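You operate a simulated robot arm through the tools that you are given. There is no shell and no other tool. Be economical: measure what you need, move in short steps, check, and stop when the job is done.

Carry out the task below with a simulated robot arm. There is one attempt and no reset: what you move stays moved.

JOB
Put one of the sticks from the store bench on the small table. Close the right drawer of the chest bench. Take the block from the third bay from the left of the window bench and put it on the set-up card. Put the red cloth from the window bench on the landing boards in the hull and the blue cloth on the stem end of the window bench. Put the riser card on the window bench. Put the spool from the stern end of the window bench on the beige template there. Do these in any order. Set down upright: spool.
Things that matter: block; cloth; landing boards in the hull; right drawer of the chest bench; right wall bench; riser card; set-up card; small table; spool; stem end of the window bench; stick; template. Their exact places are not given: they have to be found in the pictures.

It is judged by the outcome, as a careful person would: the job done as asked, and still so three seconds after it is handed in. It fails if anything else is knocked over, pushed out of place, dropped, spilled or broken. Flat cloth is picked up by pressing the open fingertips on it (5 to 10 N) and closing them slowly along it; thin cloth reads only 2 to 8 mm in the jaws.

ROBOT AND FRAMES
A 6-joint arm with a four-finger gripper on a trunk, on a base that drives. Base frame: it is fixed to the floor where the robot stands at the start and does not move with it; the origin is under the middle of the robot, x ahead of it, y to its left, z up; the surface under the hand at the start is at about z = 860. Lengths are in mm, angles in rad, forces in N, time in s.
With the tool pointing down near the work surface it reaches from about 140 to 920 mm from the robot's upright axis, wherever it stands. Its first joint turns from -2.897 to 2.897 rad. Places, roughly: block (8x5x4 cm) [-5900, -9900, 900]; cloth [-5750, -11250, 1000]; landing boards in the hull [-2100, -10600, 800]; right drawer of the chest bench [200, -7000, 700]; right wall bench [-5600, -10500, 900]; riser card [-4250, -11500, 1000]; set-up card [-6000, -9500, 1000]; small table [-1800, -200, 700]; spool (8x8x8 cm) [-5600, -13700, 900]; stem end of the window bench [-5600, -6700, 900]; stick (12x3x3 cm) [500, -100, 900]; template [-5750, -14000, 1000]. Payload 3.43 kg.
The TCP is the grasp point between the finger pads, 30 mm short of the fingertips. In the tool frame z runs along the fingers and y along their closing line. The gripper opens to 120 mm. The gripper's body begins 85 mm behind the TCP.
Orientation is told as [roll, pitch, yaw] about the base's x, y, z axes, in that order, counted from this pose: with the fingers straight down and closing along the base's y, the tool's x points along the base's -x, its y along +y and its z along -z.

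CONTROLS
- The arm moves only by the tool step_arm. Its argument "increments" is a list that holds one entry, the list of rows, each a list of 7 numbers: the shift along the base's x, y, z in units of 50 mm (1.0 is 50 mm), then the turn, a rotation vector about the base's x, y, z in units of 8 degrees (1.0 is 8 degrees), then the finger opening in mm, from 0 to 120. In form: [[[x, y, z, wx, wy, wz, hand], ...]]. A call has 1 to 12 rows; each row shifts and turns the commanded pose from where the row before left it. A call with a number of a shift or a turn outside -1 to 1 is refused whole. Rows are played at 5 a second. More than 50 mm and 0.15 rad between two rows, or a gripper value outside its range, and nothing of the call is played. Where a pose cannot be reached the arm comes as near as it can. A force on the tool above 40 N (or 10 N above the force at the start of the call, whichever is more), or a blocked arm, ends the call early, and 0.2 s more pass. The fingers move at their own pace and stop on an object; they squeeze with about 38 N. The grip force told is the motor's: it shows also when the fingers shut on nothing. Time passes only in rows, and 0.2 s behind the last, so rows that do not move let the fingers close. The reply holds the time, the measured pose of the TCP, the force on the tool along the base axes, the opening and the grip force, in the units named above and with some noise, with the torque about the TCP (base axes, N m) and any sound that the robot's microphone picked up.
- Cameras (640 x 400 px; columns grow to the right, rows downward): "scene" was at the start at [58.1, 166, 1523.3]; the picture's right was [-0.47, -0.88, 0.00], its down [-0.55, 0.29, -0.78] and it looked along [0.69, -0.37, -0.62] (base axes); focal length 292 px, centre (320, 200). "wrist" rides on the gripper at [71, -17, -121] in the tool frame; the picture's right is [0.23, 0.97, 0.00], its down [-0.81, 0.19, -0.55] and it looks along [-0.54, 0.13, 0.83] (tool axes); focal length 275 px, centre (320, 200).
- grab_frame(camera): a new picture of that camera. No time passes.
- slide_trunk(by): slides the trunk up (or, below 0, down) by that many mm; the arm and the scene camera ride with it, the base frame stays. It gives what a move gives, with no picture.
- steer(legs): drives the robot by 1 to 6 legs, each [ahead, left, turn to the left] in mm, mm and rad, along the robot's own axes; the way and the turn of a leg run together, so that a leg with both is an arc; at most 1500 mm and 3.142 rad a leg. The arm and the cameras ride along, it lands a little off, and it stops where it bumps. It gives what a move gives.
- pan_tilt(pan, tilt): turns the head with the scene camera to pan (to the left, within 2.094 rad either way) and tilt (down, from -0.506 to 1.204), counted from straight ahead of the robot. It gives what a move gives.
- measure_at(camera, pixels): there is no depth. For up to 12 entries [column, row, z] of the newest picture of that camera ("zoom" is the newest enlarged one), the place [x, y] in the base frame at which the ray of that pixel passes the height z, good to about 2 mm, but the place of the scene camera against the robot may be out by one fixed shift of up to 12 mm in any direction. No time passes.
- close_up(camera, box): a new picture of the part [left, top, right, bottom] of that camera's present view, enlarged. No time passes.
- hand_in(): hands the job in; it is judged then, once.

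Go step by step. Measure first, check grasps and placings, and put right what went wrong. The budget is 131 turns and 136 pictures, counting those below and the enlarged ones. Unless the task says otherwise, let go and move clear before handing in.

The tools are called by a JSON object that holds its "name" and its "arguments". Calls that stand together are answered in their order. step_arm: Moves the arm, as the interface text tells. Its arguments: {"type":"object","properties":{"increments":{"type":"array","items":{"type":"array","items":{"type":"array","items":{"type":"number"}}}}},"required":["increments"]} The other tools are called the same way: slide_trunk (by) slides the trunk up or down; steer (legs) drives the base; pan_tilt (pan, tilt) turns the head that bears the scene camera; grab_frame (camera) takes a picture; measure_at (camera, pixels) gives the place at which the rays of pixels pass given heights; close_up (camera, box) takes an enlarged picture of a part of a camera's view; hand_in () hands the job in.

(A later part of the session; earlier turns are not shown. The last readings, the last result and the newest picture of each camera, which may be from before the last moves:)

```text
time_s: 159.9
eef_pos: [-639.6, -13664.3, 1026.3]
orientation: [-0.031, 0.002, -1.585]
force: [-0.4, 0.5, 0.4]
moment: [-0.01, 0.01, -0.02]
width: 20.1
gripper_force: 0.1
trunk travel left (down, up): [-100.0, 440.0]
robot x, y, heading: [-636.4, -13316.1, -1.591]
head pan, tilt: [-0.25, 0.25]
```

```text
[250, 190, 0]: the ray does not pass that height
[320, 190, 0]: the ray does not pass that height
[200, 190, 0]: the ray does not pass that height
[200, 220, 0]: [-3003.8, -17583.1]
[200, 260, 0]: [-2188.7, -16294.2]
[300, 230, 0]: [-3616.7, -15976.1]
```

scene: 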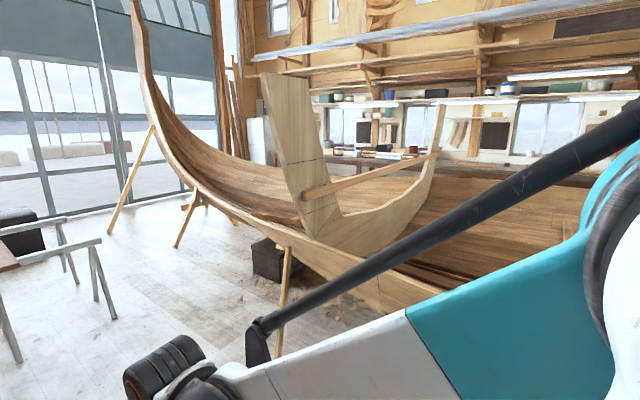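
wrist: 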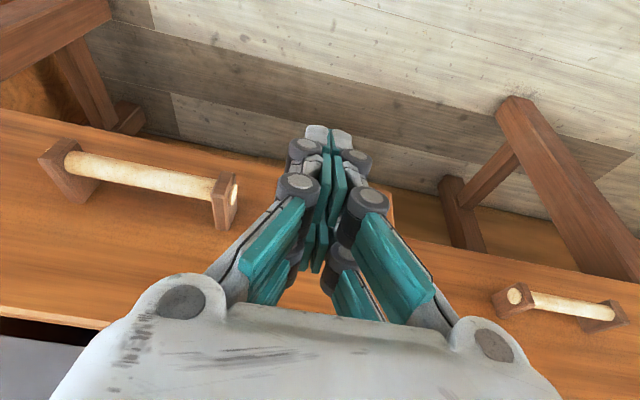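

The gap at the stern looks tight (~1 m between prop and glass), so I'll use the stem side, where I saw open floor. Reverse back along the known aisle.

{"name": "steer", "arguments": {"legs": [[-1450, -25, 0], [-1450, -25, 0], [-1450, -25, 0], [-1450, -25, 0], [-1450, -20, 0], [-1450, -20, 0]]}}

{"name": "steer", "arguments": {"legs": [[-1450, -20, 0], [0, 0, -0.75]]}}

{"name": "pan_tilt", "arguments": {"pan": 0.0, "tilt": 0.35}}

{"name": "grab_frame", "arguments": {"camera": "scene"}}

```text
time_s: 201.2
eef_pos: [-663.9, -4937.6, 1025.2]
orientation: [-0.031, 0.003, -1.581]
force: [-0.4, 0.0, 0.1]
moment: [-0.03, 0.03, -0.02]
width: 20.0
gripper_force: 0.0
trunk travel left (down, up): [-100.0, 440.0]
robot x, y, heading: [-662.5, -4587.4, -1.585]
head pan, tilt: [-0.25, 0.25]
```

```text
time_s: 210.4
eef_pos: [-902.6, -3391.2, 1024.5]
orientation: [-0.032, 0.0, -2.322]
force: [-0.8, 1.1, -0.1]
moment: [0.03, 0.02, 0.01]
width: 20.1
gripper_force: 0.0
trunk travel left (down, up): [-100.0, 440.0]
robot x, y, heading: [-665.2, -3132.6, -2.324]
head pan, tilt: [-0.25, 0.25]
```

```text
time_s: 211.2
eef_pos: [-902.7, -3390.7, 1025.1]
orientation: [-0.031, 0.002, -2.32]
force: [-0.4, 0.1, 0.8]
moment: [-0.01, -0.01, 0.01]
width: 19.9
gripper_force: 0.1
trunk travel left (down, up): [-100.0, 440.0]
robot x, y, heading: [-666.5, -3135.4, -2.325]
head pan, tilt: [0.0, 0.351]
```

```text
67 pictures are left
```

scene: 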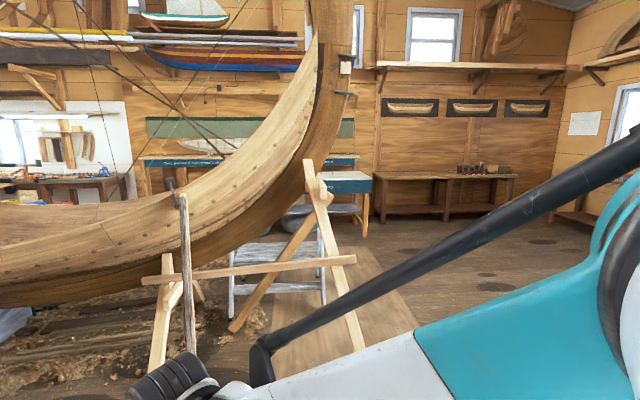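

{"name": "measure_at", "arguments": {"camera": "scene", "pixels": [[364, 350, 0], [235, 332, 0], [158, 370, 0], [232, 318, 0], [325, 303, 0], [365, 236, 0], [335, 210, 0], [446, 217, 0], [355, 172, 900], [275, 172, 900], [565, 220, 0]]}}

```text
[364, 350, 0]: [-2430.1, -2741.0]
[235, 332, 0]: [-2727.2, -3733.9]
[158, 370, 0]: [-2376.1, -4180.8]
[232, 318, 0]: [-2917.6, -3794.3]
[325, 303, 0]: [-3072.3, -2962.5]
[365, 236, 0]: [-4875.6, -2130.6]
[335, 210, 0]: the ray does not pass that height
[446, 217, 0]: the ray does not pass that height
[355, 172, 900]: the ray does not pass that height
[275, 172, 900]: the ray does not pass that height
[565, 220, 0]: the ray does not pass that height
```

Open floor at y≈−1700 between the stem A-frame (−2430,−2741) and the small table. I'll go there, cross to x≈−3950 and face −y.

{"name": "steer", "arguments": {"legs": [[0, 0, -0.817], [500, -1400, 0], [1400, 0, 0], [1400, 0, 0], [0, 0, 1.571]]}}

{"name": "pan_tilt", "arguments": {"pan": 0.4, "tilt": 0.35}}

{"name": "grab_frame", "arguments": {"camera": "scene"}}

```text
time_s: 237.8
eef_pos: [-3977.0, -2064.5, 1026.4]
orientation: [-0.033, 0.003, -1.584]
force: [-0.2, -1.0, -0.6]
moment: [-0.05, -0.02, -0.04]
width: 19.8
gripper_force: 0.0
trunk travel left (down, up): [-100.0, 440.0]
robot x, y, heading: [-3977.4, -1714.9, -1.584]
head pan, tilt: [0.0, 0.351]
```

```text
time_s: 238.6
eef_pos: [-3977.0, -2064.5, 1025.7]
orientation: [-0.032, 0.001, -1.584]
force: [0.4, 0.5, 0.0]
moment: [0.03, 0.0, 0.01]
width: 19.7
gripper_force: 0.0
trunk travel left (down, up): [-100.0, 440.0]
robot x, y, heading: [-3975.3, -1711.0, -1.583]
head pan, tilt: [0.4, 0.351]
```

```text
66 pictures are left
```

scene: 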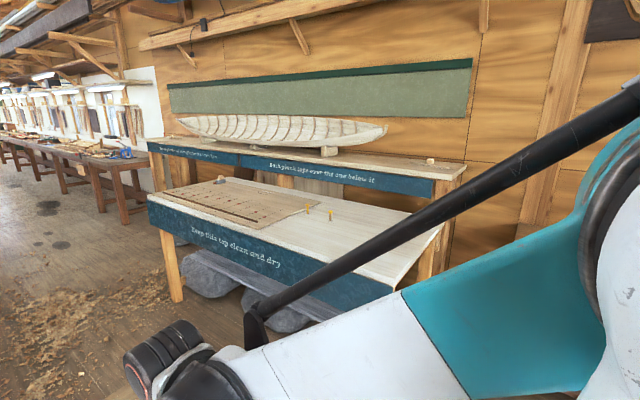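

{"name": "measure_at", "arguments": {"camera": "scene", "pixels": [[178, 300, 0], [125, 224, 0], [65, 193, 0], [35, 178, 0], [20, 250, 0], [148, 155, 880], [60, 150, 880], [20, 138, 880], [125, 165, 880]]}}

{"name": "step_arm", "arguments": {"increments": [[[0.9, 0.1, 0, 0, 0, 1, 20], [0.9, 0.1, 0, 0, 0, 1, 20], [0.8, 0.3, 0, 0, 0, 1, 20], [0.8, 0.4, 0, 0, 0, 1, 20], [0.7, 0.5, 0, 0, 0, 1, 20], [0.6, 0.6, 0, 0, 0, 1, 20]]]}}

{"name": "grab_frame", "arguments": {"camera": "scene"}}

```text
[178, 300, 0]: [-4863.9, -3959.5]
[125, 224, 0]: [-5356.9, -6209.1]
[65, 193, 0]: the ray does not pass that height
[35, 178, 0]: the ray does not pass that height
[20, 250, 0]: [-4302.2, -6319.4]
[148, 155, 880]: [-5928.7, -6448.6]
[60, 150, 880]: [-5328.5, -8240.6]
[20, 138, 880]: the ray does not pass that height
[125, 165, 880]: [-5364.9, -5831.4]
```

```text
time_s: 240.0
eef_pos: [-3743.3, -1964.4, 1025.2]
orientation: [-0.031, 0.002, -0.742]
force: [0.5, 0.0, 0.2]
moment: [-0.01, -0.02, -0.02]
width: 20.1
gripper_force: 0.0
trunk travel left (down, up): [-100.0, 440.0]
robot x, y, heading: [-3976.5, -1713.0, -1.584]
head pan, tilt: [0.4, 0.351]
```

```text
65 pictures are left
```

scene: 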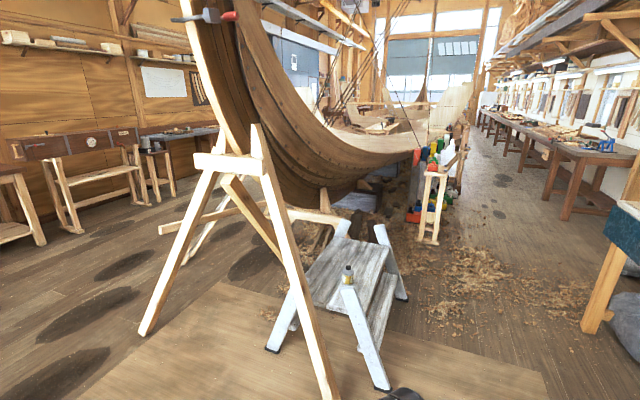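

The view is clear now: the right aisle runs between the hull's trestle (435,243) and the window bench leg (565,220). Measuring.

{"name": "measure_at", "arguments": {"camera": "scene", "pixels": [[388, 388, 0], [403, 298, 0], [436, 243, 0], [565, 220, 0], [585, 332, 0], [518, 178, 0], [463, 190, 0], [470, 160, 0], [560, 150, 880], [640, 165, 880]]}}

{"name": "close_up", "arguments": {"camera": "scene", "box": [400, 80, 640, 230]}}

```text
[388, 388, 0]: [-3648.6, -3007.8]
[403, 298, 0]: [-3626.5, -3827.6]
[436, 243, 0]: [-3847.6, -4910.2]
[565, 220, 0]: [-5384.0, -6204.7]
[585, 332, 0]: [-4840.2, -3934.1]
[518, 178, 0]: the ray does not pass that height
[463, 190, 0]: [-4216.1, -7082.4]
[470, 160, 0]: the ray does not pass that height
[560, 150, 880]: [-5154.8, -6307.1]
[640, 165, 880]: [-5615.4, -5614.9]
```

```text
2.67 times, centred on (520, 155) of scene
```

zoom: 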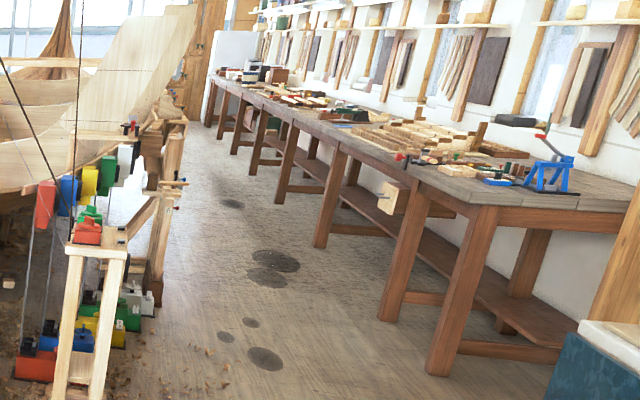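

The right aisle is ≈1100 mm wide (x −4220…−5300). Drive in along its middle to the stem end of the window bench.

{"name": "steer", "arguments": {"legs": [[1420, -280, 0], [1400, 10, 0], [1200, -250, 0], [750, -80, 0]]}}

{"name": "pan_tilt", "arguments": {"pan": -0.3, "tilt": 0.5}}

{"name": "grab_frame", "arguments": {"camera": "scene"}}

```text
time_s: 263.3
eef_pos: [-4412.0, -6730.0, 1026.4]
orientation: [-0.032, 0.002, -0.747]
force: [-0.2, -0.7, 1.3]
moment: [0.02, 0.01, -0.02]
width: 19.9
gripper_force: 0.0
trunk travel left (down, up): [-100.0, 440.0]
robot x, y, heading: [-4645.9, -6481.0, -1.591]
head pan, tilt: [0.4, 0.351]
```

```text
time_s: 264.4
eef_pos: [-4411.6, -6729.1, 1025.4]
orientation: [-0.031, 0.002, -0.746]
force: [0.9, -0.6, 0.0]
moment: [-0.01, 0.01, 0.02]
width: 20.0
gripper_force: 0.2
trunk travel left (down, up): [-100.0, 440.0]
robot x, y, heading: [-4644.9, -6480.4, -1.588]
head pan, tilt: [-0.3, 0.499]
```

```text
63 pictures are left
```

scene: 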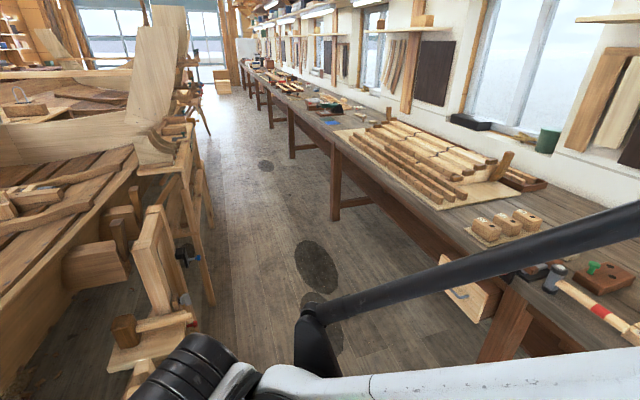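

{"name": "measure_at", "arguments": {"camera": "scene", "pixels": [[212, 306, 0], [335, 222, 0], [190, 330, 500], [480, 320, 500], [270, 125, 0], [207, 130, 0], [395, 190, 890], [300, 118, 890], [500, 280, 890], [260, 128, 0]]}}

{"name": "close_up", "arguments": {"camera": "scene", "box": [200, 50, 440, 200]}}

```text
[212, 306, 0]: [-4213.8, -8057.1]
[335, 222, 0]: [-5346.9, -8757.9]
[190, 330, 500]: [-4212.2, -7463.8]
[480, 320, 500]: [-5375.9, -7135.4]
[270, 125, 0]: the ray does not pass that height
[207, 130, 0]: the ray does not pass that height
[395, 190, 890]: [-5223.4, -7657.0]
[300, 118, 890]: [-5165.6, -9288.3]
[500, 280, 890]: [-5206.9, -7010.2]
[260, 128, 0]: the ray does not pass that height
```

```text
2.67 times, centred on (320, 125) of scene
```

zoom: 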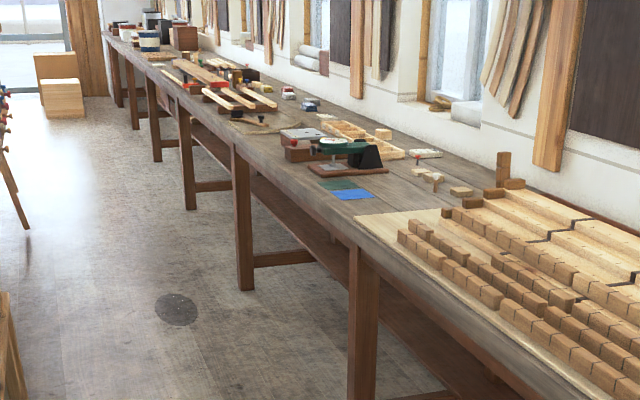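

Bench front edge x≈−5210, aisle clear to x≈−4215. Drive to y≈−9680 and face the bench.

{"name": "steer", "arguments": {"legs": [[1450, 0, 0], [1450, 0, 0], [280, 0, 0], [0, 0, -1.553]]}}

{"name": "pan_tilt", "arguments": {"pan": 0.05, "tilt": 0.5}}

{"name": "grab_frame", "arguments": {"camera": "scene"}}

```text
time_s: 283.7
eef_pos: [-4953.6, -9890.1, 1025.3]
orientation: [-0.032, 0.002, -2.296]
force: [0.2, -0.9, -0.5]
moment: [0.04, -0.03, 0.02]
width: 20.2
gripper_force: 0.0
trunk travel left (down, up): [-100.0, 440.0]
robot x, y, heading: [-4706.7, -9653.4, -3.137]
head pan, tilt: [-0.3, 0.499]
```

```text
time_s: 284.5
eef_pos: [-4954.4, -9890.3, 1026.9]
orientation: [-0.031, 0.001, -2.297]
force: [0.5, 0.3, -0.3]
moment: [-0.01, 0.01, 0.01]
width: 20.1
gripper_force: 0.1
trunk travel left (down, up): [-100.0, 440.0]
robot x, y, heading: [-4712.5, -9652.0, -3.135]
head pan, tilt: [0.051, 0.499]
```

```text
61 pictures are left
```

scene: 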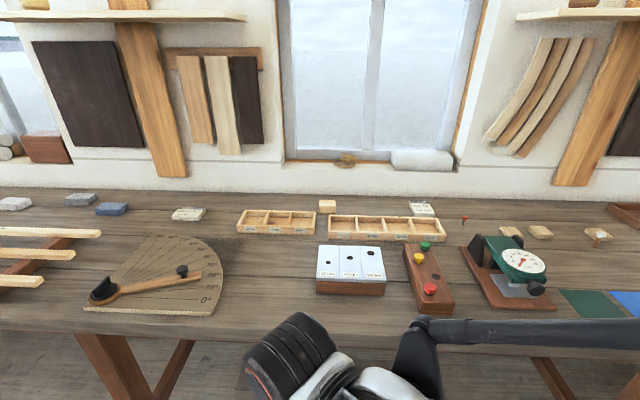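

{"name": "close_up", "arguments": {"camera": "scene", "box": [220, 180, 460, 320]}}

{"name": "measure_at", "arguments": {"camera": "scene", "pixels": [[275, 222, 900], [386, 228, 900], [350, 265, 950], [421, 209, 900], [327, 206, 900], [586, 303, 890], [630, 303, 890]]}}

```text
2.67 times, centred on (340, 250) of scene
```

zoom: 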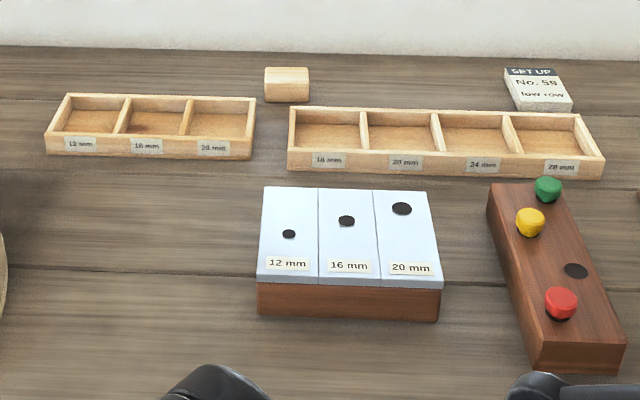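

```text
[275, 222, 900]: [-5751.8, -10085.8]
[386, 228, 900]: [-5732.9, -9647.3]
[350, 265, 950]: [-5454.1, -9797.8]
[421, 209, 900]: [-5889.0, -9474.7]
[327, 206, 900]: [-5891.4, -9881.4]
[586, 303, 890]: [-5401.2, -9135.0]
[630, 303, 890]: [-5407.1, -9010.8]
```

The block is at (−5891,−9881), the "SET UP" card at (−5889,−9475). Raise the trunk a bit and creep toward the bench so that both are within reach.

{"name": "slide_trunk", "arguments": {"by": 120}}

{"name": "steer", "arguments": {"legs": [[230, 20, 0]]}}

{"name": "pan_tilt", "arguments": {"pan": 0.05, "tilt": 0.9}}

{"name": "grab_frame", "arguments": {"camera": "scene"}}

```text
time_s: 286.0
eef_pos: [-4953.7, -9889.9, 1145.2]
orientation: [-0.032, 0.001, -2.296]
force: [-0.8, 0.9, 0.0]
moment: [-0.01, -0.03, 0.0]
width: 20.0
gripper_force: 0.0
trunk travel left (down, up): [-220.0, 320.0]
robot x, y, heading: [-4707.7, -9654.3, -3.134]
head pan, tilt: [0.051, 0.499]
```

```text
time_s: 287.7
eef_pos: [-5186.3, -9910.9, 1146.9]
orientation: [-0.031, 0.001, -2.3]
force: [-0.9, 0.9, 0.3]
moment: [-0.03, -0.02, 0.03]
width: 20.1
gripper_force: 0.0
trunk travel left (down, up): [-220.0, 320.0]
robot x, y, heading: [-4937.5, -9671.4, -3.134]
head pan, tilt: [0.051, 0.499]
```

```text
time_s: 288.6
eef_pos: [-5186.4, -9911.1, 1146.2]
orientation: [-0.032, 0.002, -2.298]
force: [-0.2, 0.8, 0.2]
moment: [0.03, 0.01, 0.06]
width: 20.2
gripper_force: 0.1
trunk travel left (down, up): [-220.0, 320.0]
robot x, y, heading: [-4937.1, -9672.2, -3.136]
head pan, tilt: [0.051, 0.901]
```

```text
59 pictures are left
```

scene: 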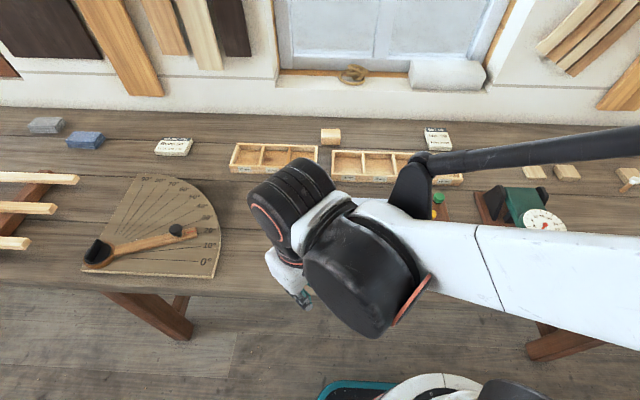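

{"name": "measure_at", "arguments": {"camera": "scene", "pixels": [[350, 384, 150], [350, 384, 300], [250, 293, 890], [330, 136, 930], [437, 139, 920], [175, 335, 0], [560, 355, 300]]}}

{"name": "close_up", "arguments": {"camera": "scene", "box": [300, 110, 470, 190]}}

```text
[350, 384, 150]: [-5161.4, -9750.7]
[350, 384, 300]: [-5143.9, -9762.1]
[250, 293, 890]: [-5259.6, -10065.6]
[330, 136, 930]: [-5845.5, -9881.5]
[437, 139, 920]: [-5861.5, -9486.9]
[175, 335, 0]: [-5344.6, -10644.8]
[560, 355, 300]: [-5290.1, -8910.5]
```

```text
3.76 times, centred on (385, 150) of scene
```

zoom: 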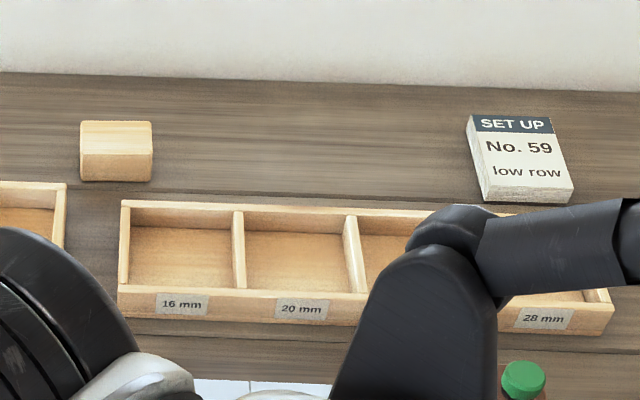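

The base front is ~215 mm ahead of the axis and slides under the bench top. Advance 90 mm more and then bring the hand over the block.

{"name": "steer", "arguments": {"legs": [[90, 0, 0]]}}

{"name": "step_arm", "arguments": {"increments": [[[-0.9, 0, 0, 0, 0, 0.7, 90], [-0.9, 0, 0, 0, 0, 0.7, 90], [-0.9, 0, 0, 0, 0, 0.7, 90], [-0.9, 0, 0, 0, 0, 0.7, 90], [-0.9, 0, 0, 0, 0, 0.7, 90], [-0.9, 0, 0, 0, 0, 0.7, 90], [-0.9, 0, 0, 0, 0, 0.7, 90], [-0.9, 0, 0, 0, 0, 0.7, 90]]]}}

{"name": "grab_frame", "arguments": {"camera": "wrist"}}

```text
time_s: 289.7
eef_pos: [-5278.2, -9911.2, 1145.7]
orientation: [-0.031, 0.002, -2.298]
force: [-0.1, -0.5, -0.6]
moment: [-0.01, -0.05, 0.02]
width: 20.0
gripper_force: 0.0
trunk travel left (down, up): [-220.0, 320.0]
robot x, y, heading: [-5026.3, -9674.0, -3.14]
head pan, tilt: [0.051, 0.901]
```

```text
time_s: 291.5
eef_pos: [-5637.6, -9911.3, 1144.4]
orientation: [-0.031, 0.001, -1.516]
force: [0.7, -0.4, -0.6]
moment: [0.02, 0.0, 0.0]
width: 89.9
gripper_force: 0.0
trunk travel left (down, up): [-220.0, 320.0]
robot x, y, heading: [-5028.9, -9673.4, -3.137]
head pan, tilt: [0.051, 0.901]
```

```text
57 pictures are left
```

wrist: 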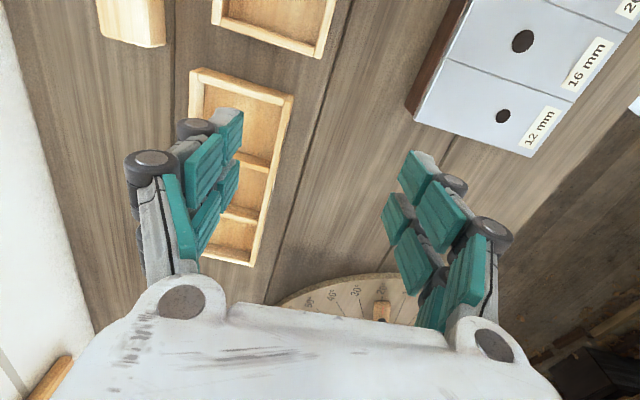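

The block shows at top-left (130,20). I'll yaw to −π (closing along y, camera looking toward the wall) and move nearer to the block.

{"name": "step_arm", "arguments": {"increments": [[[-0.2, 0.05, 0, 0, 0, -1, 110], [-0.2, 0.05, 0, 0, 0, -1, 110], [-0.2, 0.05, 0, 0, 0, -1, 110], [-0.2, 0.05, 0, 0, 0, -1, 110], [-0.2, 0.05, 0, 0, 0, -1, 110], [-0.2, 0.05, 0, 0, 0, -1, 110], [-0.2, 0.05, 0, 0, 0, -1, 110], [-0.2, 0.05, 0, 0, 0, -1, 110], [-0.2, 0.05, 0, 0, 0, -1, 110], [-0.2, 0.05, 0, 0, 0, -1, 110], [-0.2, 0.05, 0, 0, 0, -1, 110], [-0.2, 0.05, 0, 0, 0, -0.64, 110]]]}}

{"name": "grab_frame", "arguments": {"camera": "wrist"}}

```text
time_s: 294.1
eef_pos: [-5757.7, -9881.1, 1145.7]
orientation: [-0.03, 0.002, 3.139]
force: [0.5, 0.2, -0.9]
moment: [0.01, 0.01, -0.03]
width: 109.9
gripper_force: 0.1
trunk travel left (down, up): [-220.0, 320.0]
robot x, y, heading: [-5030.2, -9676.2, -3.14]
head pan, tilt: [0.051, 0.901]
```

```text
56 pictures are left
```

wrist: 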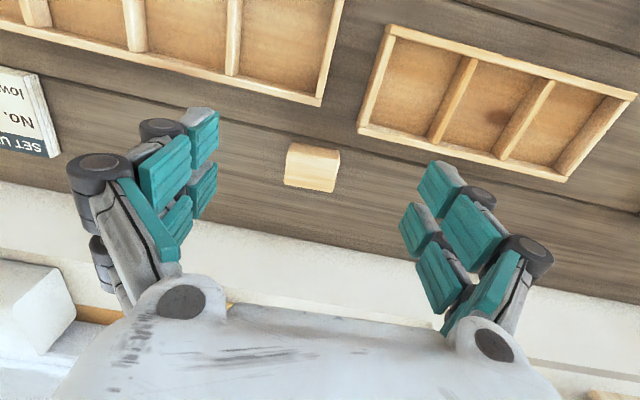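

{"name": "close_up", "arguments": {"camera": "wrist", "box": [230, 110, 390, 210]}}

{"name": "measure_at", "arguments": {"camera": "zoom", "pixels": [[240, 130, 920], [440, 160, 920], [220, 295, 920], [415, 328, 920], [240, 130, 940], [415, 328, 940], [215, 295, 880], [415, 328, 880]]}}

{"name": "measure_at", "arguments": {"camera": "wrist", "pixels": [[0, 66, 900], [40, 76, 900], [58, 154, 900], [0, 142, 900], [360, 128, 920], [320, 105, 920]]}}

```text
4.00 times, centred on (310, 160) of wrist
```

zoom: 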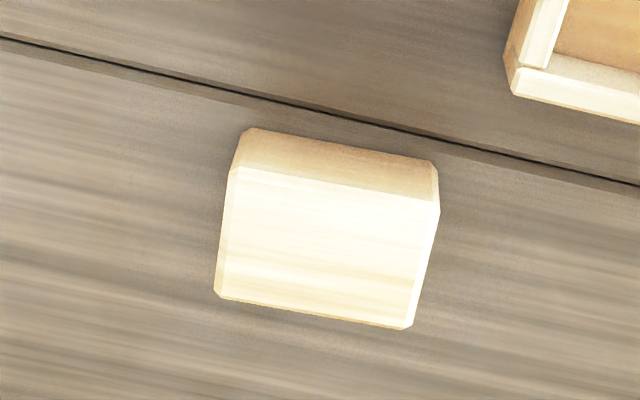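

```text
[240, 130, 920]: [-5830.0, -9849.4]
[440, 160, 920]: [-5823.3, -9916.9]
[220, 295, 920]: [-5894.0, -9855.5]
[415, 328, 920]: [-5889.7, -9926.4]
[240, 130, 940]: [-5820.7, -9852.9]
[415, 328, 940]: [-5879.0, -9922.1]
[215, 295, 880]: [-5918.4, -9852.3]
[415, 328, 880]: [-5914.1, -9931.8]
```

```text
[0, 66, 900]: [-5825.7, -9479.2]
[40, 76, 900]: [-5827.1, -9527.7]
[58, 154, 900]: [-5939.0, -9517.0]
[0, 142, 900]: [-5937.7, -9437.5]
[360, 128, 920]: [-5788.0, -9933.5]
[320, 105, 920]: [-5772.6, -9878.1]
```

Block: top z≈925, centre ≈(−5866,−9888), ~70 mm along y. Descend over it in two stages.

{"name": "step_arm", "arguments": {"increments": [[[-0.8, -0.07, 0, -0.22, 0, 0, 110], [-0.8, -0.07, 0, 0, 0, 0, 110], [-0.56, 0, -0.6, 0, 0, 0, 110], [0, 0, -0.9, 0, 0, 0, 110], [0, 0, -0.9, 0, 0, 0, 110]]]}}

{"name": "grab_frame", "arguments": {"camera": "wrist"}}

```text
time_s: 295.3
eef_pos: [-5865.2, -9887.0, 1025.5]
orientation: [-0.001, 0.0, 3.14]
force: [0.1, 0.6, -0.7]
moment: [0.03, 0.02, 0.01]
width: 109.8
gripper_force: 0.1
trunk travel left (down, up): [-220.0, 320.0]
robot x, y, heading: [-5031.7, -9672.1, -3.139]
head pan, tilt: [0.051, 0.901]
```

```text
54 pictures are left
```

wrist: 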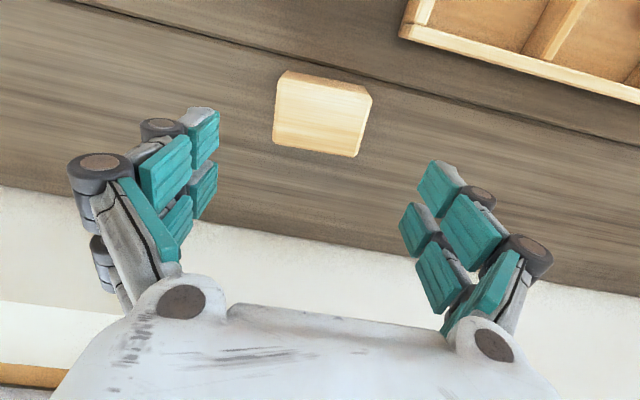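

{"name": "measure_at", "arguments": {"camera": "wrist", "pixels": [[279, 82, 925], [372, 98, 925], [274, 139, 925], [356, 157, 925], [279, 82, 905], [356, 157, 905]]}}

```text
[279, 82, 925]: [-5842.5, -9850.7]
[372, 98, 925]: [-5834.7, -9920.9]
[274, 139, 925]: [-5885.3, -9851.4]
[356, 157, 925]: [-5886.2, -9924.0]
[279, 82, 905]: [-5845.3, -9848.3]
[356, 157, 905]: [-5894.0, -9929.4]
```

Consistent. Descend and grip.

{"name": "step_arm", "arguments": {"increments": [[[0, 0, -0.8, 0, 0, 0, 110], [0, 0, -0.7, 0, 0, 0, 110], [0, 0, -0.5, 0, 0, 0, 110], [0, 0, 0, 0, 0, 0, 60], [0, 0, 0, 0, 0, 0, 50], [0, 0, 0, 0, 0, 0, 50], [0, 0, 0.3, 0, 0, 0, 50], [0, 0, 0.8, 0, 0, 0, 50], [0, 0, 0.9, 0, 0, 0, 50]]]}}

{"name": "grab_frame", "arguments": {"camera": "wrist"}}

```text
time_s: 297.3
eef_pos: [-5865.0, -9888.9, 1027.6]
orientation: [-0.001, 0.001, 3.142]
force: [0.8, -0.3, -1.0]
moment: [0.0, -0.03, 0.01]
width: 69.4
gripper_force: 37.6
trunk travel left (down, up): [-220.0, 320.0]
robot x, y, heading: [-5029.5, -9672.3, -3.14]
head pan, tilt: [0.051, 0.901]
```

```text
53 pictures are left
```

wrist: 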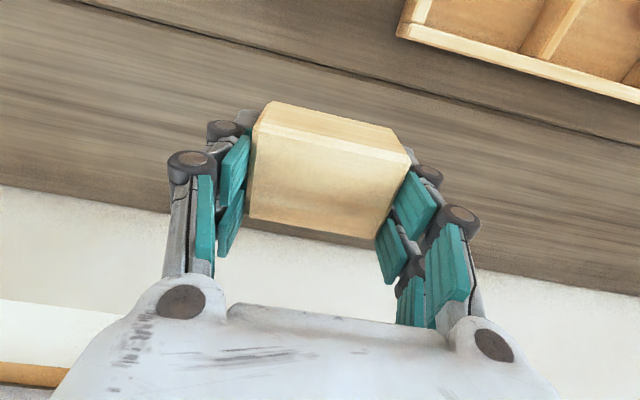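

Block held (69.4 mm). Move over the set-up card and look.

{"name": "step_arm", "arguments": {"increments": [[[0, 0.5, 0.5, 0, 0, 0, 50], [0, 0.95, 0, 0, 0, 0, 50], [-0.05, 0.95, 0, 0, 0, 0, 50], [-0.05, 0.95, 0, 0, 0, 0, 50], [-0.05, 0.95, 0, 0, 0, 0, 50], [-0.05, 0.95, 0, 0, 0, 0, 50], [-0.05, 0.95, 0, 0, 0, 0, 50], [-0.05, 0.95, 0, 0, 0, 0, 50], [-0.04, 0.9, 0, 0, 0, 0, 50]]]}}

{"name": "grab_frame", "arguments": {"camera": "wrist"}}

{"name": "grab_frame", "arguments": {"camera": "scene"}}

```text
time_s: 299.3
eef_pos: [-5882.7, -9484.9, 1049.6]
orientation: [0.0, 0.002, 3.142]
force: [-0.1, -0.8, -1.0]
moment: [0.02, 0.0, 0.03]
width: 69.5
gripper_force: 38.2
trunk travel left (down, up): [-220.0, 320.0]
robot x, y, heading: [-5030.0, -9674.8, -3.144]
head pan, tilt: [0.051, 0.901]
```

```text
52 pictures are left
```

wrist: 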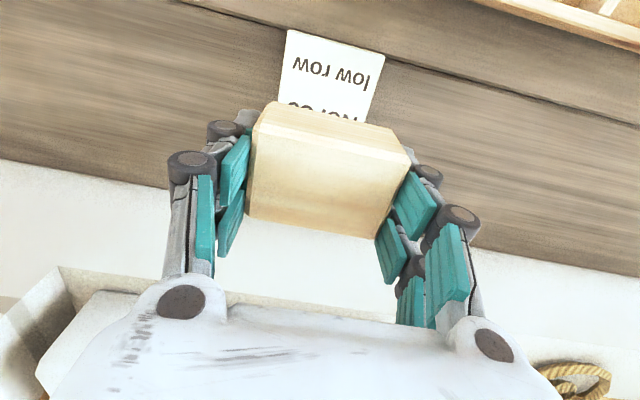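

```text
51 pictures are left
```

scene: 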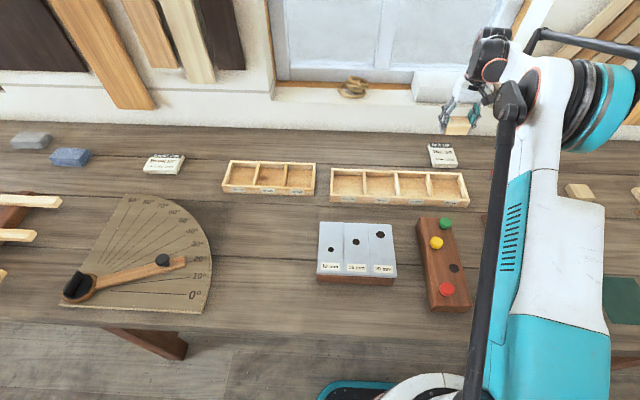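

{"name": "measure_at", "arguments": {"camera": "wrist", "pixels": [[288, 30, 900], [384, 54, 900], [281, 98, 900], [370, 120, 900], [328, 108, 1020]]}}

{"name": "measure_at", "arguments": {"camera": "scene", "pixels": [[427, 145, 900], [452, 145, 900], [458, 166, 900], [432, 167, 900]]}}

```text
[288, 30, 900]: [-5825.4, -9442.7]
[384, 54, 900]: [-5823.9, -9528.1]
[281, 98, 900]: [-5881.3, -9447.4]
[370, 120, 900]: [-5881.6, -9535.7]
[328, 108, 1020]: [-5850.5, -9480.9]
```

```text
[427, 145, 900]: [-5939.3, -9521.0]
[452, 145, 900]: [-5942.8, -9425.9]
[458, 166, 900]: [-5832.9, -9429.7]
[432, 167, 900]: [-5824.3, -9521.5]
```

The card spans x −5825…−5939, y −9443…−9530; I'm centred. Lower to contact gently.

{"name": "step_arm", "arguments": {"increments": [[[0, -0.04, -0.8, 0, 0, 0, 50], [0, 0, -0.8, 0, 0, 0, 50], [0, 0, -0.3, 0, 0, 0, 50], [0, 0, -0.08, 0, 0, 0, 50], [0, 0, -0.08, 0, 0, 0, 50], [0, 0, -0.08, 0, 0, 0, 50], [0, 0, -0.08, 0, 0, 0, 50], [0, 0, -0.08, 0, 0, 0, 50]]]}}

```text
time_s: 300.7
eef_pos: [-5881.6, -9487.2, 948.9]
orientation: [0.0, -0.002, 3.139]
force: [2.2, -0.4, 16.2]
moment: [-0.25, -0.42, 0.0]
width: 69.3
gripper_force: 38.2
trunk travel left (down, up): [-220.0, 320.0]
robot x, y, heading: [-5026.8, -9672.9, -3.14]
head pan, tilt: [0.051, 0.901]
stopped in row 7: the force on the tool passed its limit at 48 N (the readings are from after the stop); the commanded pose is now the measured one
```

Contact at z≈949, in line with the card top at ≈907. Release and rise.

{"name": "step_arm", "arguments": {"increments": [[[0, 0, 0.02, 0, 0, 0, 70], [0, 0, 0, 0, 0, 0, 85], [0, 0, 0, 0, 0, 0, 110], [0, 0, 0.3, 0, 0, 0, 110], [0, 0, 0.9, 0, 0, 0, 110], [0, 0, 0.9, 0, 0, 0, 110], [0, 0, 0.9, 0, 0, 0, 110], [0.6, 0, 0.7, 0, 0, 0, 110]]]}}

{"name": "grab_frame", "arguments": {"camera": "wrist"}}

```text
time_s: 302.5
eef_pos: [-5851.2, -9488.3, 1132.8]
orientation: [-0.001, -0.002, 3.141]
force: [0.1, 0.2, 0.1]
moment: [0.0, 0.01, 0.01]
width: 110.3
gripper_force: 0.4
trunk travel left (down, up): [-220.0, 320.0]
robot x, y, heading: [-5031.7, -9672.1, -3.143]
head pan, tilt: [0.051, 0.901]
```

```text
50 pictures are left
```

wrist: 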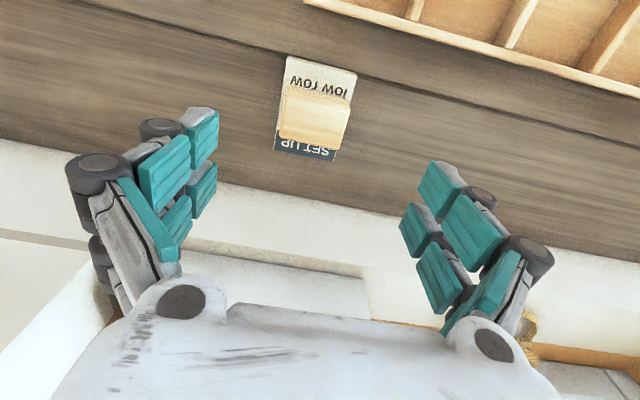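

Block sits on the set-up card. Retract the arm, back off, and move along the bench to the cloths near y≈−11250.

{"name": "step_arm", "arguments": {"increments": [[[0.9, -0.4, 0.1, 0, 0, 0, 60], [0.9, -0.4, 0.1, 0, 0, 0, 60], [0.9, -0.4, 0.1, 0, 0, 0, 60], [0.9, -0.4, 0, 0, 0, 0, 60], [0.9, -0.4, 0, 0, 0, 0, 60], [0.9, -0.4, 0, 0, 0, 0, 60], [0.9, -0.4, 0, 0, 0, 0, 60], [0.9, -0.4, 0, 0, 0, 0, 60], [0.9, -0.4, 0, 0, 0, 0, 60]]]}}

{"name": "steer", "arguments": {"legs": [[-250, 0, 0], [0, 1450, 0]]}}

{"name": "pan_tilt", "arguments": {"pan": 0.5, "tilt": 0.55}}

{"name": "grab_frame", "arguments": {"camera": "scene"}}

```text
time_s: 304.5
eef_pos: [-5445.8, -9667.1, 1148.6]
orientation: [-0.002, -0.002, 3.139]
force: [-0.7, -0.4, -0.7]
moment: [0.02, 0.05, 0.0]
width: 60.2
gripper_force: 0.0
trunk travel left (down, up): [-220.0, 320.0]
robot x, y, heading: [-5029.7, -9672.4, -3.135]
head pan, tilt: [0.051, 0.901]
```

```text
time_s: 313.1
eef_pos: [-5188.5, -11115.0, 1147.2]
orientation: [-0.002, -0.001, -3.132]
force: [0.6, 0.3, -0.1]
moment: [-0.02, 0.02, 0.01]
width: 59.9
gripper_force: 0.1
trunk travel left (down, up): [-220.0, 320.0]
robot x, y, heading: [-4773.7, -11120.4, -3.127]
head pan, tilt: [0.051, 0.901]
```

```text
time_s: 314.0
eef_pos: [-5188.6, -11115.9, 1147.1]
orientation: [-0.002, -0.003, -3.133]
force: [-0.3, 0.0, -0.8]
moment: [-0.02, 0.01, 0.0]
width: 59.9
gripper_force: 0.1
trunk travel left (down, up): [-220.0, 320.0]
robot x, y, heading: [-4769.7, -11121.2, -3.13]
head pan, tilt: [0.499, 0.55]
```

```text
49 pictures are left
```

scene: 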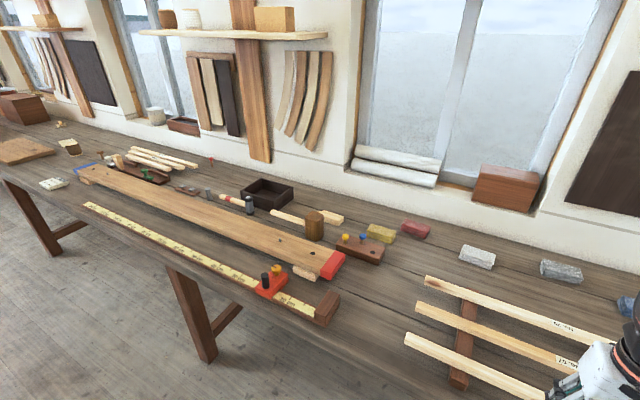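

The folded cloths are visible: yellow (380,233), red (415,229), greys (478,256)/(560,270), blue (628,305). Measure and zoom.

{"name": "measure_at", "arguments": {"camera": "scene", "pixels": [[415, 229, 910], [380, 233, 910], [628, 303, 910], [560, 270, 910], [478, 256, 910]]}}

{"name": "close_up", "arguments": {"camera": "scene", "box": [350, 200, 640, 330]}}

```text
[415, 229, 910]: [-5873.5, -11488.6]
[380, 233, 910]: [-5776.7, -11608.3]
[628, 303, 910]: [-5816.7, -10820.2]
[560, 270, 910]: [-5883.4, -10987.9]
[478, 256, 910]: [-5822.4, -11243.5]
```

```text
2.21 times, centred on (495, 265) of scene
```

zoom: 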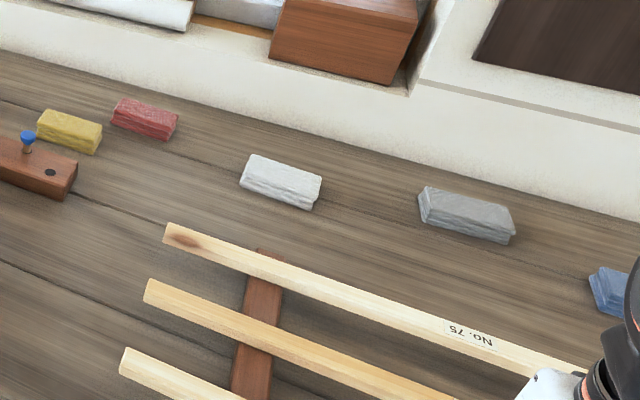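

The cloths lie in a row; I'll do the spool first. Slide along the bench to y≈−13700 and look.

{"name": "steer", "arguments": {"legs": [[0, 1290, 0], [0, 1290, -0.01]]}}

{"name": "pan_tilt", "arguments": {"pan": 0.25, "tilt": 0.65}}

{"name": "grab_frame", "arguments": {"camera": "scene"}}

```text
time_s: 326.6
eef_pos: [-5176.8, -13685.4, 1146.8]
orientation: [0.0, -0.002, 3.128]
force: [-0.5, -0.3, 0.3]
moment: [-0.02, 0.01, 0.0]
width: 60.0
gripper_force: 0.1
trunk travel left (down, up): [-220.0, 320.0]
robot x, y, heading: [-4760.8, -13701.8, 3.136]
head pan, tilt: [0.499, 0.55]
```

```text
time_s: 327.4
eef_pos: [-5177.8, -13685.7, 1147.9]
orientation: [-0.001, -0.003, 3.128]
force: [-1.2, 0.0, 0.1]
moment: [0.02, -0.01, 0.01]
width: 59.9
gripper_force: 0.1
trunk travel left (down, up): [-220.0, 320.0]
robot x, y, heading: [-4761.0, -13700.9, 3.133]
head pan, tilt: [0.25, 0.649]
```

```text
47 pictures are left
```

scene: 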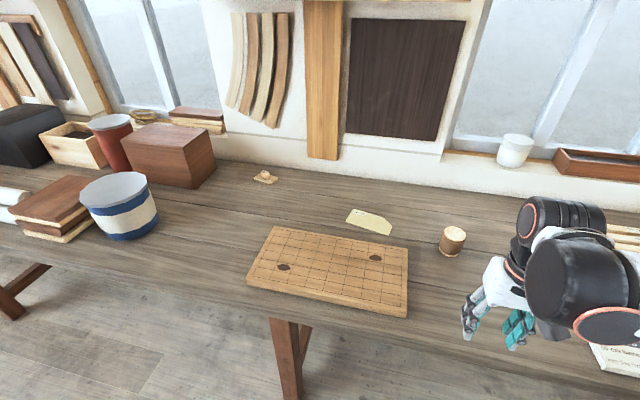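

Spool at (452,240), the beige template at (370,220). Measure and zoom.

{"name": "measure_at", "arguments": {"camera": "scene", "pixels": [[455, 231, 960], [452, 255, 890], [441, 248, 890], [464, 248, 890], [348, 218, 890], [358, 209, 890], [385, 215, 890], [392, 228, 890], [386, 235, 890], [455, 231, 940], [300, 308, 890]]}}

{"name": "close_up", "arguments": {"camera": "scene", "box": [330, 190, 490, 290]}}

```text
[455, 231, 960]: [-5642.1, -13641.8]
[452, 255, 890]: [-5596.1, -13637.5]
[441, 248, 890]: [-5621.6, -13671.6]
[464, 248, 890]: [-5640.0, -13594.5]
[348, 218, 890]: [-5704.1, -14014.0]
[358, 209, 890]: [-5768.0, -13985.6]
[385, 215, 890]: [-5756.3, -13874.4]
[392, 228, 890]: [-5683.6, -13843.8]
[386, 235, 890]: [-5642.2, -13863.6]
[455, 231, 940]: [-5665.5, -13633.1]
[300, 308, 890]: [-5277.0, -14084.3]
```

```text
4.00 times, centred on (410, 240) of scene
```

zoom: 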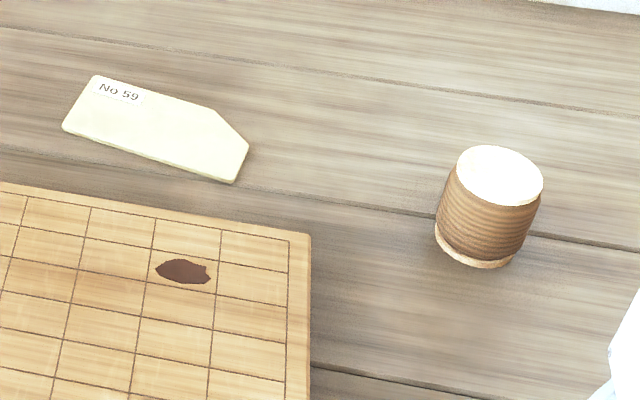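

Spool ≈(−5630,−13638), template centre ≈(−5708,−13930). Advance 200 mm and bring the hand toward the spool for a wrist view.

{"name": "steer", "arguments": {"legs": [[200, 0, 0]]}}

{"name": "step_arm", "arguments": {"increments": [[[-0.8, 0.2, 0, 0, 0, 0, 105], [-0.8, 0.2, 0, 0, 0, 0, 105], [-0.8, 0.2, 0, 0, 0, 0, 105], [-0.6, 0.2, 0, 0, 0, 0, 105]]]}}

{"name": "grab_frame", "arguments": {"camera": "wrist"}}

```text
time_s: 329.0
eef_pos: [-5376.2, -13683.7, 1146.9]
orientation: [-0.001, -0.001, 3.129]
force: [-1.0, 0.2, 0.2]
moment: [0.01, -0.03, -0.02]
width: 59.8
gripper_force: 0.0
trunk travel left (down, up): [-220.0, 320.0]
robot x, y, heading: [-4959.1, -13699.8, 3.13]
head pan, tilt: [0.25, 0.649]
```

```text
time_s: 330.0
eef_pos: [-5528.0, -13644.4, 1147.2]
orientation: [-0.003, -0.002, 3.129]
force: [-0.2, -0.7, -0.2]
moment: [0.01, -0.04, 0.03]
width: 104.9
gripper_force: 0.0
trunk travel left (down, up): [-220.0, 320.0]
robot x, y, heading: [-4960.0, -13701.0, 3.132]
head pan, tilt: [0.25, 0.649]
```

```text
45 pictures are left
```

wrist: 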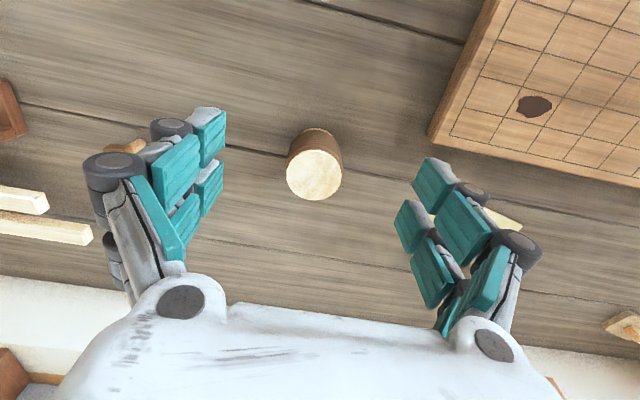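

{"name": "measure_at", "arguments": {"camera": "wrist", "pixels": [[313, 175, 945], [313, 175, 965], [286, 170, 955], [342, 180, 955], [315, 130, 890], [519, 222, 890], [491, 206, 890]]}}

```text
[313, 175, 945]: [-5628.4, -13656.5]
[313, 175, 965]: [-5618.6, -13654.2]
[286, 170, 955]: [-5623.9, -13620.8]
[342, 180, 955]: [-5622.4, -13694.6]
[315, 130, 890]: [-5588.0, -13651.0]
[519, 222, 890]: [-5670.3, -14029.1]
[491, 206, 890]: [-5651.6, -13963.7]
```

Spool top ≈957, centre (−5622,−13655), ⌀74. Descend with opening 110 and grip.

{"name": "step_arm", "arguments": {"increments": [[[-0.9, -0.1, 0, 0, 0, 0, 110], [-0.9, -0.1, -0.3, 0, 0, 0, 110], [-0.08, -0.02, -0.9, 0, 0, 0, 110], [0, 0, -0.9, 0, 0, 0, 110], [0, 0, -0.9, 0, 0, 0, 110], [0, 0, -0.9, 0, 0, 0, 110], [0, 0, -0.5, 0, 0, 0, 110], [0, 0, 0, 0, 0, 0, 60], [0, 0, 0, 0, 0, 0, 50], [0, 0, 0, 0, 0, 0, 50], [0, 0, 0.5, 0, 0, 0, 50], [0, 0, 0.9, 0, 0, 0, 50]]]}}

{"name": "grab_frame", "arguments": {"camera": "wrist"}}

```text
time_s: 332.6
eef_pos: [-5619.5, -13656.6, 998.8]
orientation: [-0.001, -0.002, 3.129]
force: [-0.4, -0.1, -1.5]
moment: [-0.01, 0.04, 0.01]
width: 71.0
gripper_force: 38.5
trunk travel left (down, up): [-220.0, 320.0]
robot x, y, heading: [-4957.8, -13699.7, 3.135]
head pan, tilt: [0.25, 0.649]
```

```text
44 pictures are left
```

wrist: 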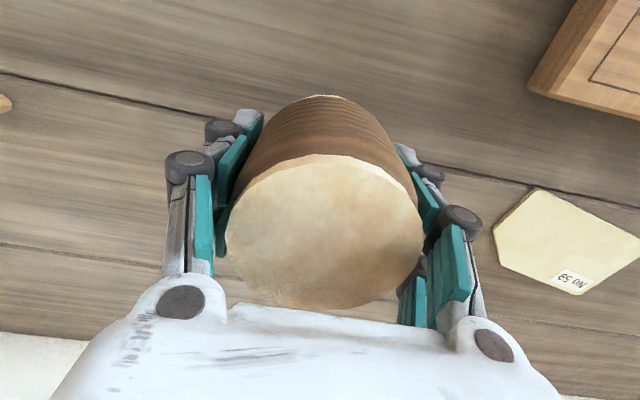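

Spool held (71 mm). Measure the template in this wrist view.

{"name": "measure_at", "arguments": {"camera": "wrist", "pixels": [[535, 188, 890], [493, 224, 890], [498, 265, 890], [581, 294, 890], [638, 243, 890]]}}

```text
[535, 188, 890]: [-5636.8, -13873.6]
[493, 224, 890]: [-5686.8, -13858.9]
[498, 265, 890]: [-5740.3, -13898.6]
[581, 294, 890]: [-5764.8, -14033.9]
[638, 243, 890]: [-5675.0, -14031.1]
```

Template centre ≈(−5712,−13940). Carry the spool there and lower gently to contact.

{"name": "step_arm", "arguments": {"increments": [[[-0.3, -0.85, 0.2, 0, 0, 0, 50], [-0.3, -0.95, 0, 0, 0, 0, 50], [-0.3, -0.95, 0, 0, 0, 0, 50], [-0.3, -0.95, 0, 0, 0, 0, 50], [-0.3, -0.95, 0, 0, 0, 0, 50], [-0.35, -0.92, 0, 0, 0, 0, 50], [0, -0.1, -0.6, 0, 0, 0, 50], [0, 0, -0.5, 0, 0, 0, 50]]]}}

{"name": "grab_frame", "arguments": {"camera": "wrist"}}

{"name": "close_up", "arguments": {"camera": "scene", "box": [300, 170, 500, 295]}}

```text
time_s: 334.4
eef_pos: [-5713.6, -13939.4, 949.3]
orientation: [0.0, 0.0, 3.13]
force: [0.5, 0.3, -0.7]
moment: [-0.01, 0.0, 0.0]
width: 70.8
gripper_force: 38.1
trunk travel left (down, up): [-220.0, 320.0]
robot x, y, heading: [-4959.2, -13692.1, 3.132]
head pan, tilt: [0.25, 0.649]
```

```text
43 pictures are left
```

wrist: 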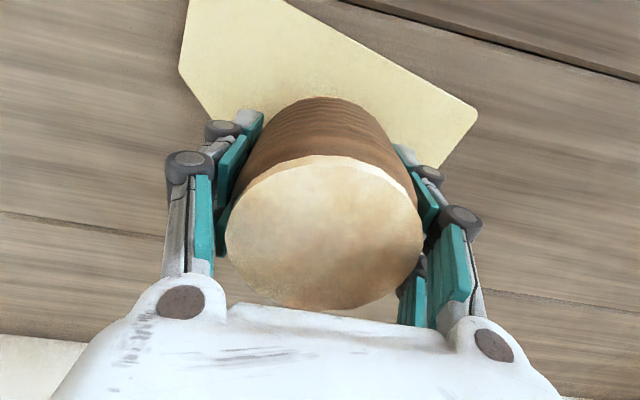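

```text
3.20 times, centred on (400, 232) of scene
```

zoom: 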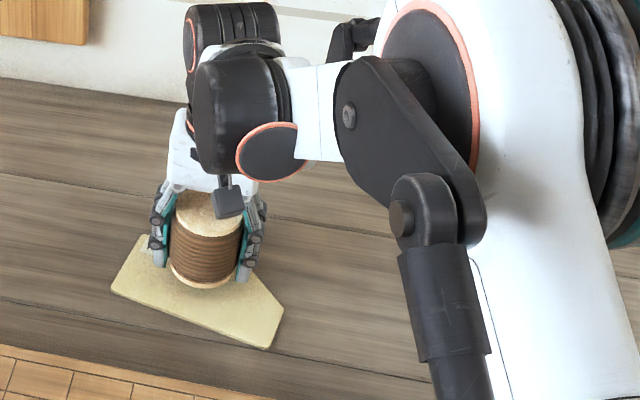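

{"name": "measure_at", "arguments": {"camera": "wrist", "pixels": [[478, 112, 892], [437, 168, 892], [180, 68, 892], [210, 118, 892], [290, 5, 892], [330, 98, 907]]}}

```text
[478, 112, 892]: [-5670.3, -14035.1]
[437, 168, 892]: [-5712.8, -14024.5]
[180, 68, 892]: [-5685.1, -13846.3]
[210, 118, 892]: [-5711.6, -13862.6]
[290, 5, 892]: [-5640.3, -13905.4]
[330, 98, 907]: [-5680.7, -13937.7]
```

Template's front edge at this y is ≈−5648 and the back ≈−5747, so shift +14 mm in x and lower to contact.

{"name": "step_arm", "arguments": {"increments": [[[0.29, 0, 0, 0, 0, 0, 50], [0, 0, -0.1, 0, 0, 0, 50], [0, 0, -0.07, 0, 0, 0, 50], [0, 0, -0.07, 0, 0, 0, 50], [0, 0, -0.07, 0, 0, 0, 50], [0, 0, -0.07, 0, 0, 0, 50], [0, 0, -0.07, 0, 0, 0, 50], [0, 0, -0.07, 0, 0, 0, 50]]]}}

```text
time_s: 336.1
eef_pos: [-5698.3, -13939.3, 931.4]
orientation: [0.001, -0.007, 3.13]
force: [3.0, -0.5, 21.8]
moment: [0.04, -0.41, 0.01]
width: 71.0
gripper_force: 38.0
trunk travel left (down, up): [-220.0, 320.0]
robot x, y, heading: [-4961.7, -13696.4, 3.136]
head pan, tilt: [0.25, 0.649]
stopped in row 8: the force on the tool passed its limit at 47 N (the readings are from after the stop); the commanded pose is now the measured one
```

{"name": "step_arm", "arguments": {"increments": [[[0, 0, 0.02, 0, 0, 0, 71], [0, 0, 0, 0, 0, 0, 85], [0, 0, 0, 0, 0, 0, 112], [0, 0, 0.4, 0, 0, 0, 112], [0, 0, 0.9, 0, 0, 0, 112], [0, 0, 0.9, 0, 0, 0, 112], [0, 0, 0.9, 0, 0, 0, 112], [0.9, 0.2, 0.2, 0, 0, 0, 112], [0.9, 0.2, 0, 0, 0, 0, 112], [0.9, 0.2, 0, 0, 0, 0, 112], [0.9, 0.2, 0, 0, 0, 0, 112]]]}}

{"name": "close_up", "arguments": {"camera": "scene", "box": [300, 170, 500, 295]}}

```text
time_s: 338.6
eef_pos: [-5517.8, -13898.6, 1095.1]
orientation: [0.0, -0.006, 3.129]
force: [0.5, 0.4, 0.6]
moment: [0.0, 0.04, -0.02]
width: 112.0
gripper_force: 0.1
trunk travel left (down, up): [-220.0, 320.0]
robot x, y, heading: [-4958.9, -13695.2, 3.133]
head pan, tilt: [0.25, 0.649]
```

```text
3.20 times, centred on (400, 232) of scene
```

zoom: 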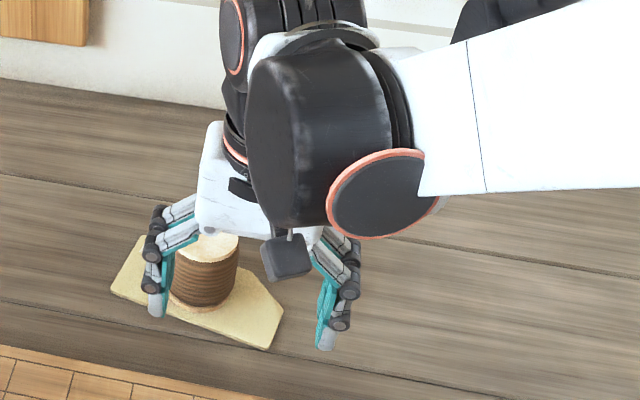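

Spool stands upright on the template. Tuck the arm, back off, slide back to y≈−11600 and turn to look at the hull side for the riser card.

{"name": "step_arm", "arguments": {"increments": [[[0.75, 0.62, 0.15, 0, 0, 0, 60], [0.75, 0.62, 0.15, 0, 0, 0, 60], [0.75, 0.62, 0.15, 0, 0, 0, 60], [0.75, 0.62, 0.15, 0, 0, 0, 60], [0.75, 0.62, 0.15, 0, 0, 0, 60], [0.75, 0.62, 0.15, 0, 0, 0, 60]]]}}

{"name": "steer", "arguments": {"legs": [[-200, 0, 0], [0, -1100, 0], [0, -1100, 0]]}}

{"name": "pan_tilt", "arguments": {"pan": 2.0, "tilt": 0.5}}

{"name": "grab_frame", "arguments": {"camera": "scene"}}

```text
time_s: 339.9
eef_pos: [-5293.5, -13710.9, 1140.0]
orientation: [0.001, -0.006, 3.13]
force: [0.8, 0.7, 0.4]
moment: [0.0, 0.06, 0.01]
width: 59.9
gripper_force: 0.2
trunk travel left (down, up): [-220.0, 320.0]
robot x, y, heading: [-4961.6, -13697.6, 3.13]
head pan, tilt: [0.25, 0.649]
```

```text
time_s: 352.0
eef_pos: [-5106.4, -11527.6, 1139.9]
orientation: [0.001, -0.005, -3.131]
force: [0.7, 0.1, 0.3]
moment: [0.0, -0.01, -0.04]
width: 59.6
gripper_force: 0.1
trunk travel left (down, up): [-220.0, 320.0]
robot x, y, heading: [-4770.2, -11505.2, -3.127]
head pan, tilt: [0.25, 0.649]
```

```text
time_s: 353.8
eef_pos: [-5106.9, -11527.3, 1138.9]
orientation: [0.001, -0.002, -3.131]
force: [-0.2, 0.2, -0.5]
moment: [0.01, 0.01, -0.03]
width: 60.0
gripper_force: 0.0
trunk travel left (down, up): [-220.0, 320.0]
robot x, y, heading: [-4771.6, -11503.9, -3.128]
head pan, tilt: [2.0, 0.499]
```

```text
40 pictures are left
```

scene: 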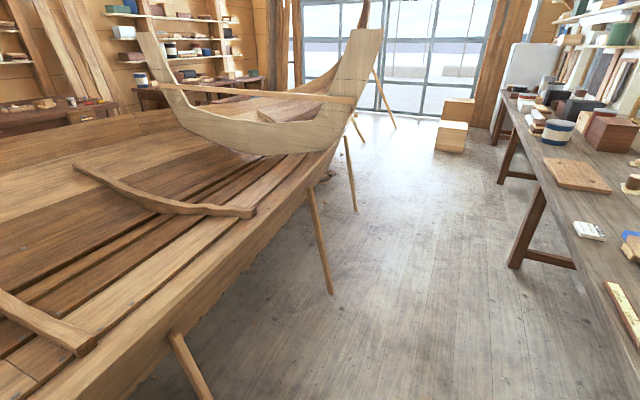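

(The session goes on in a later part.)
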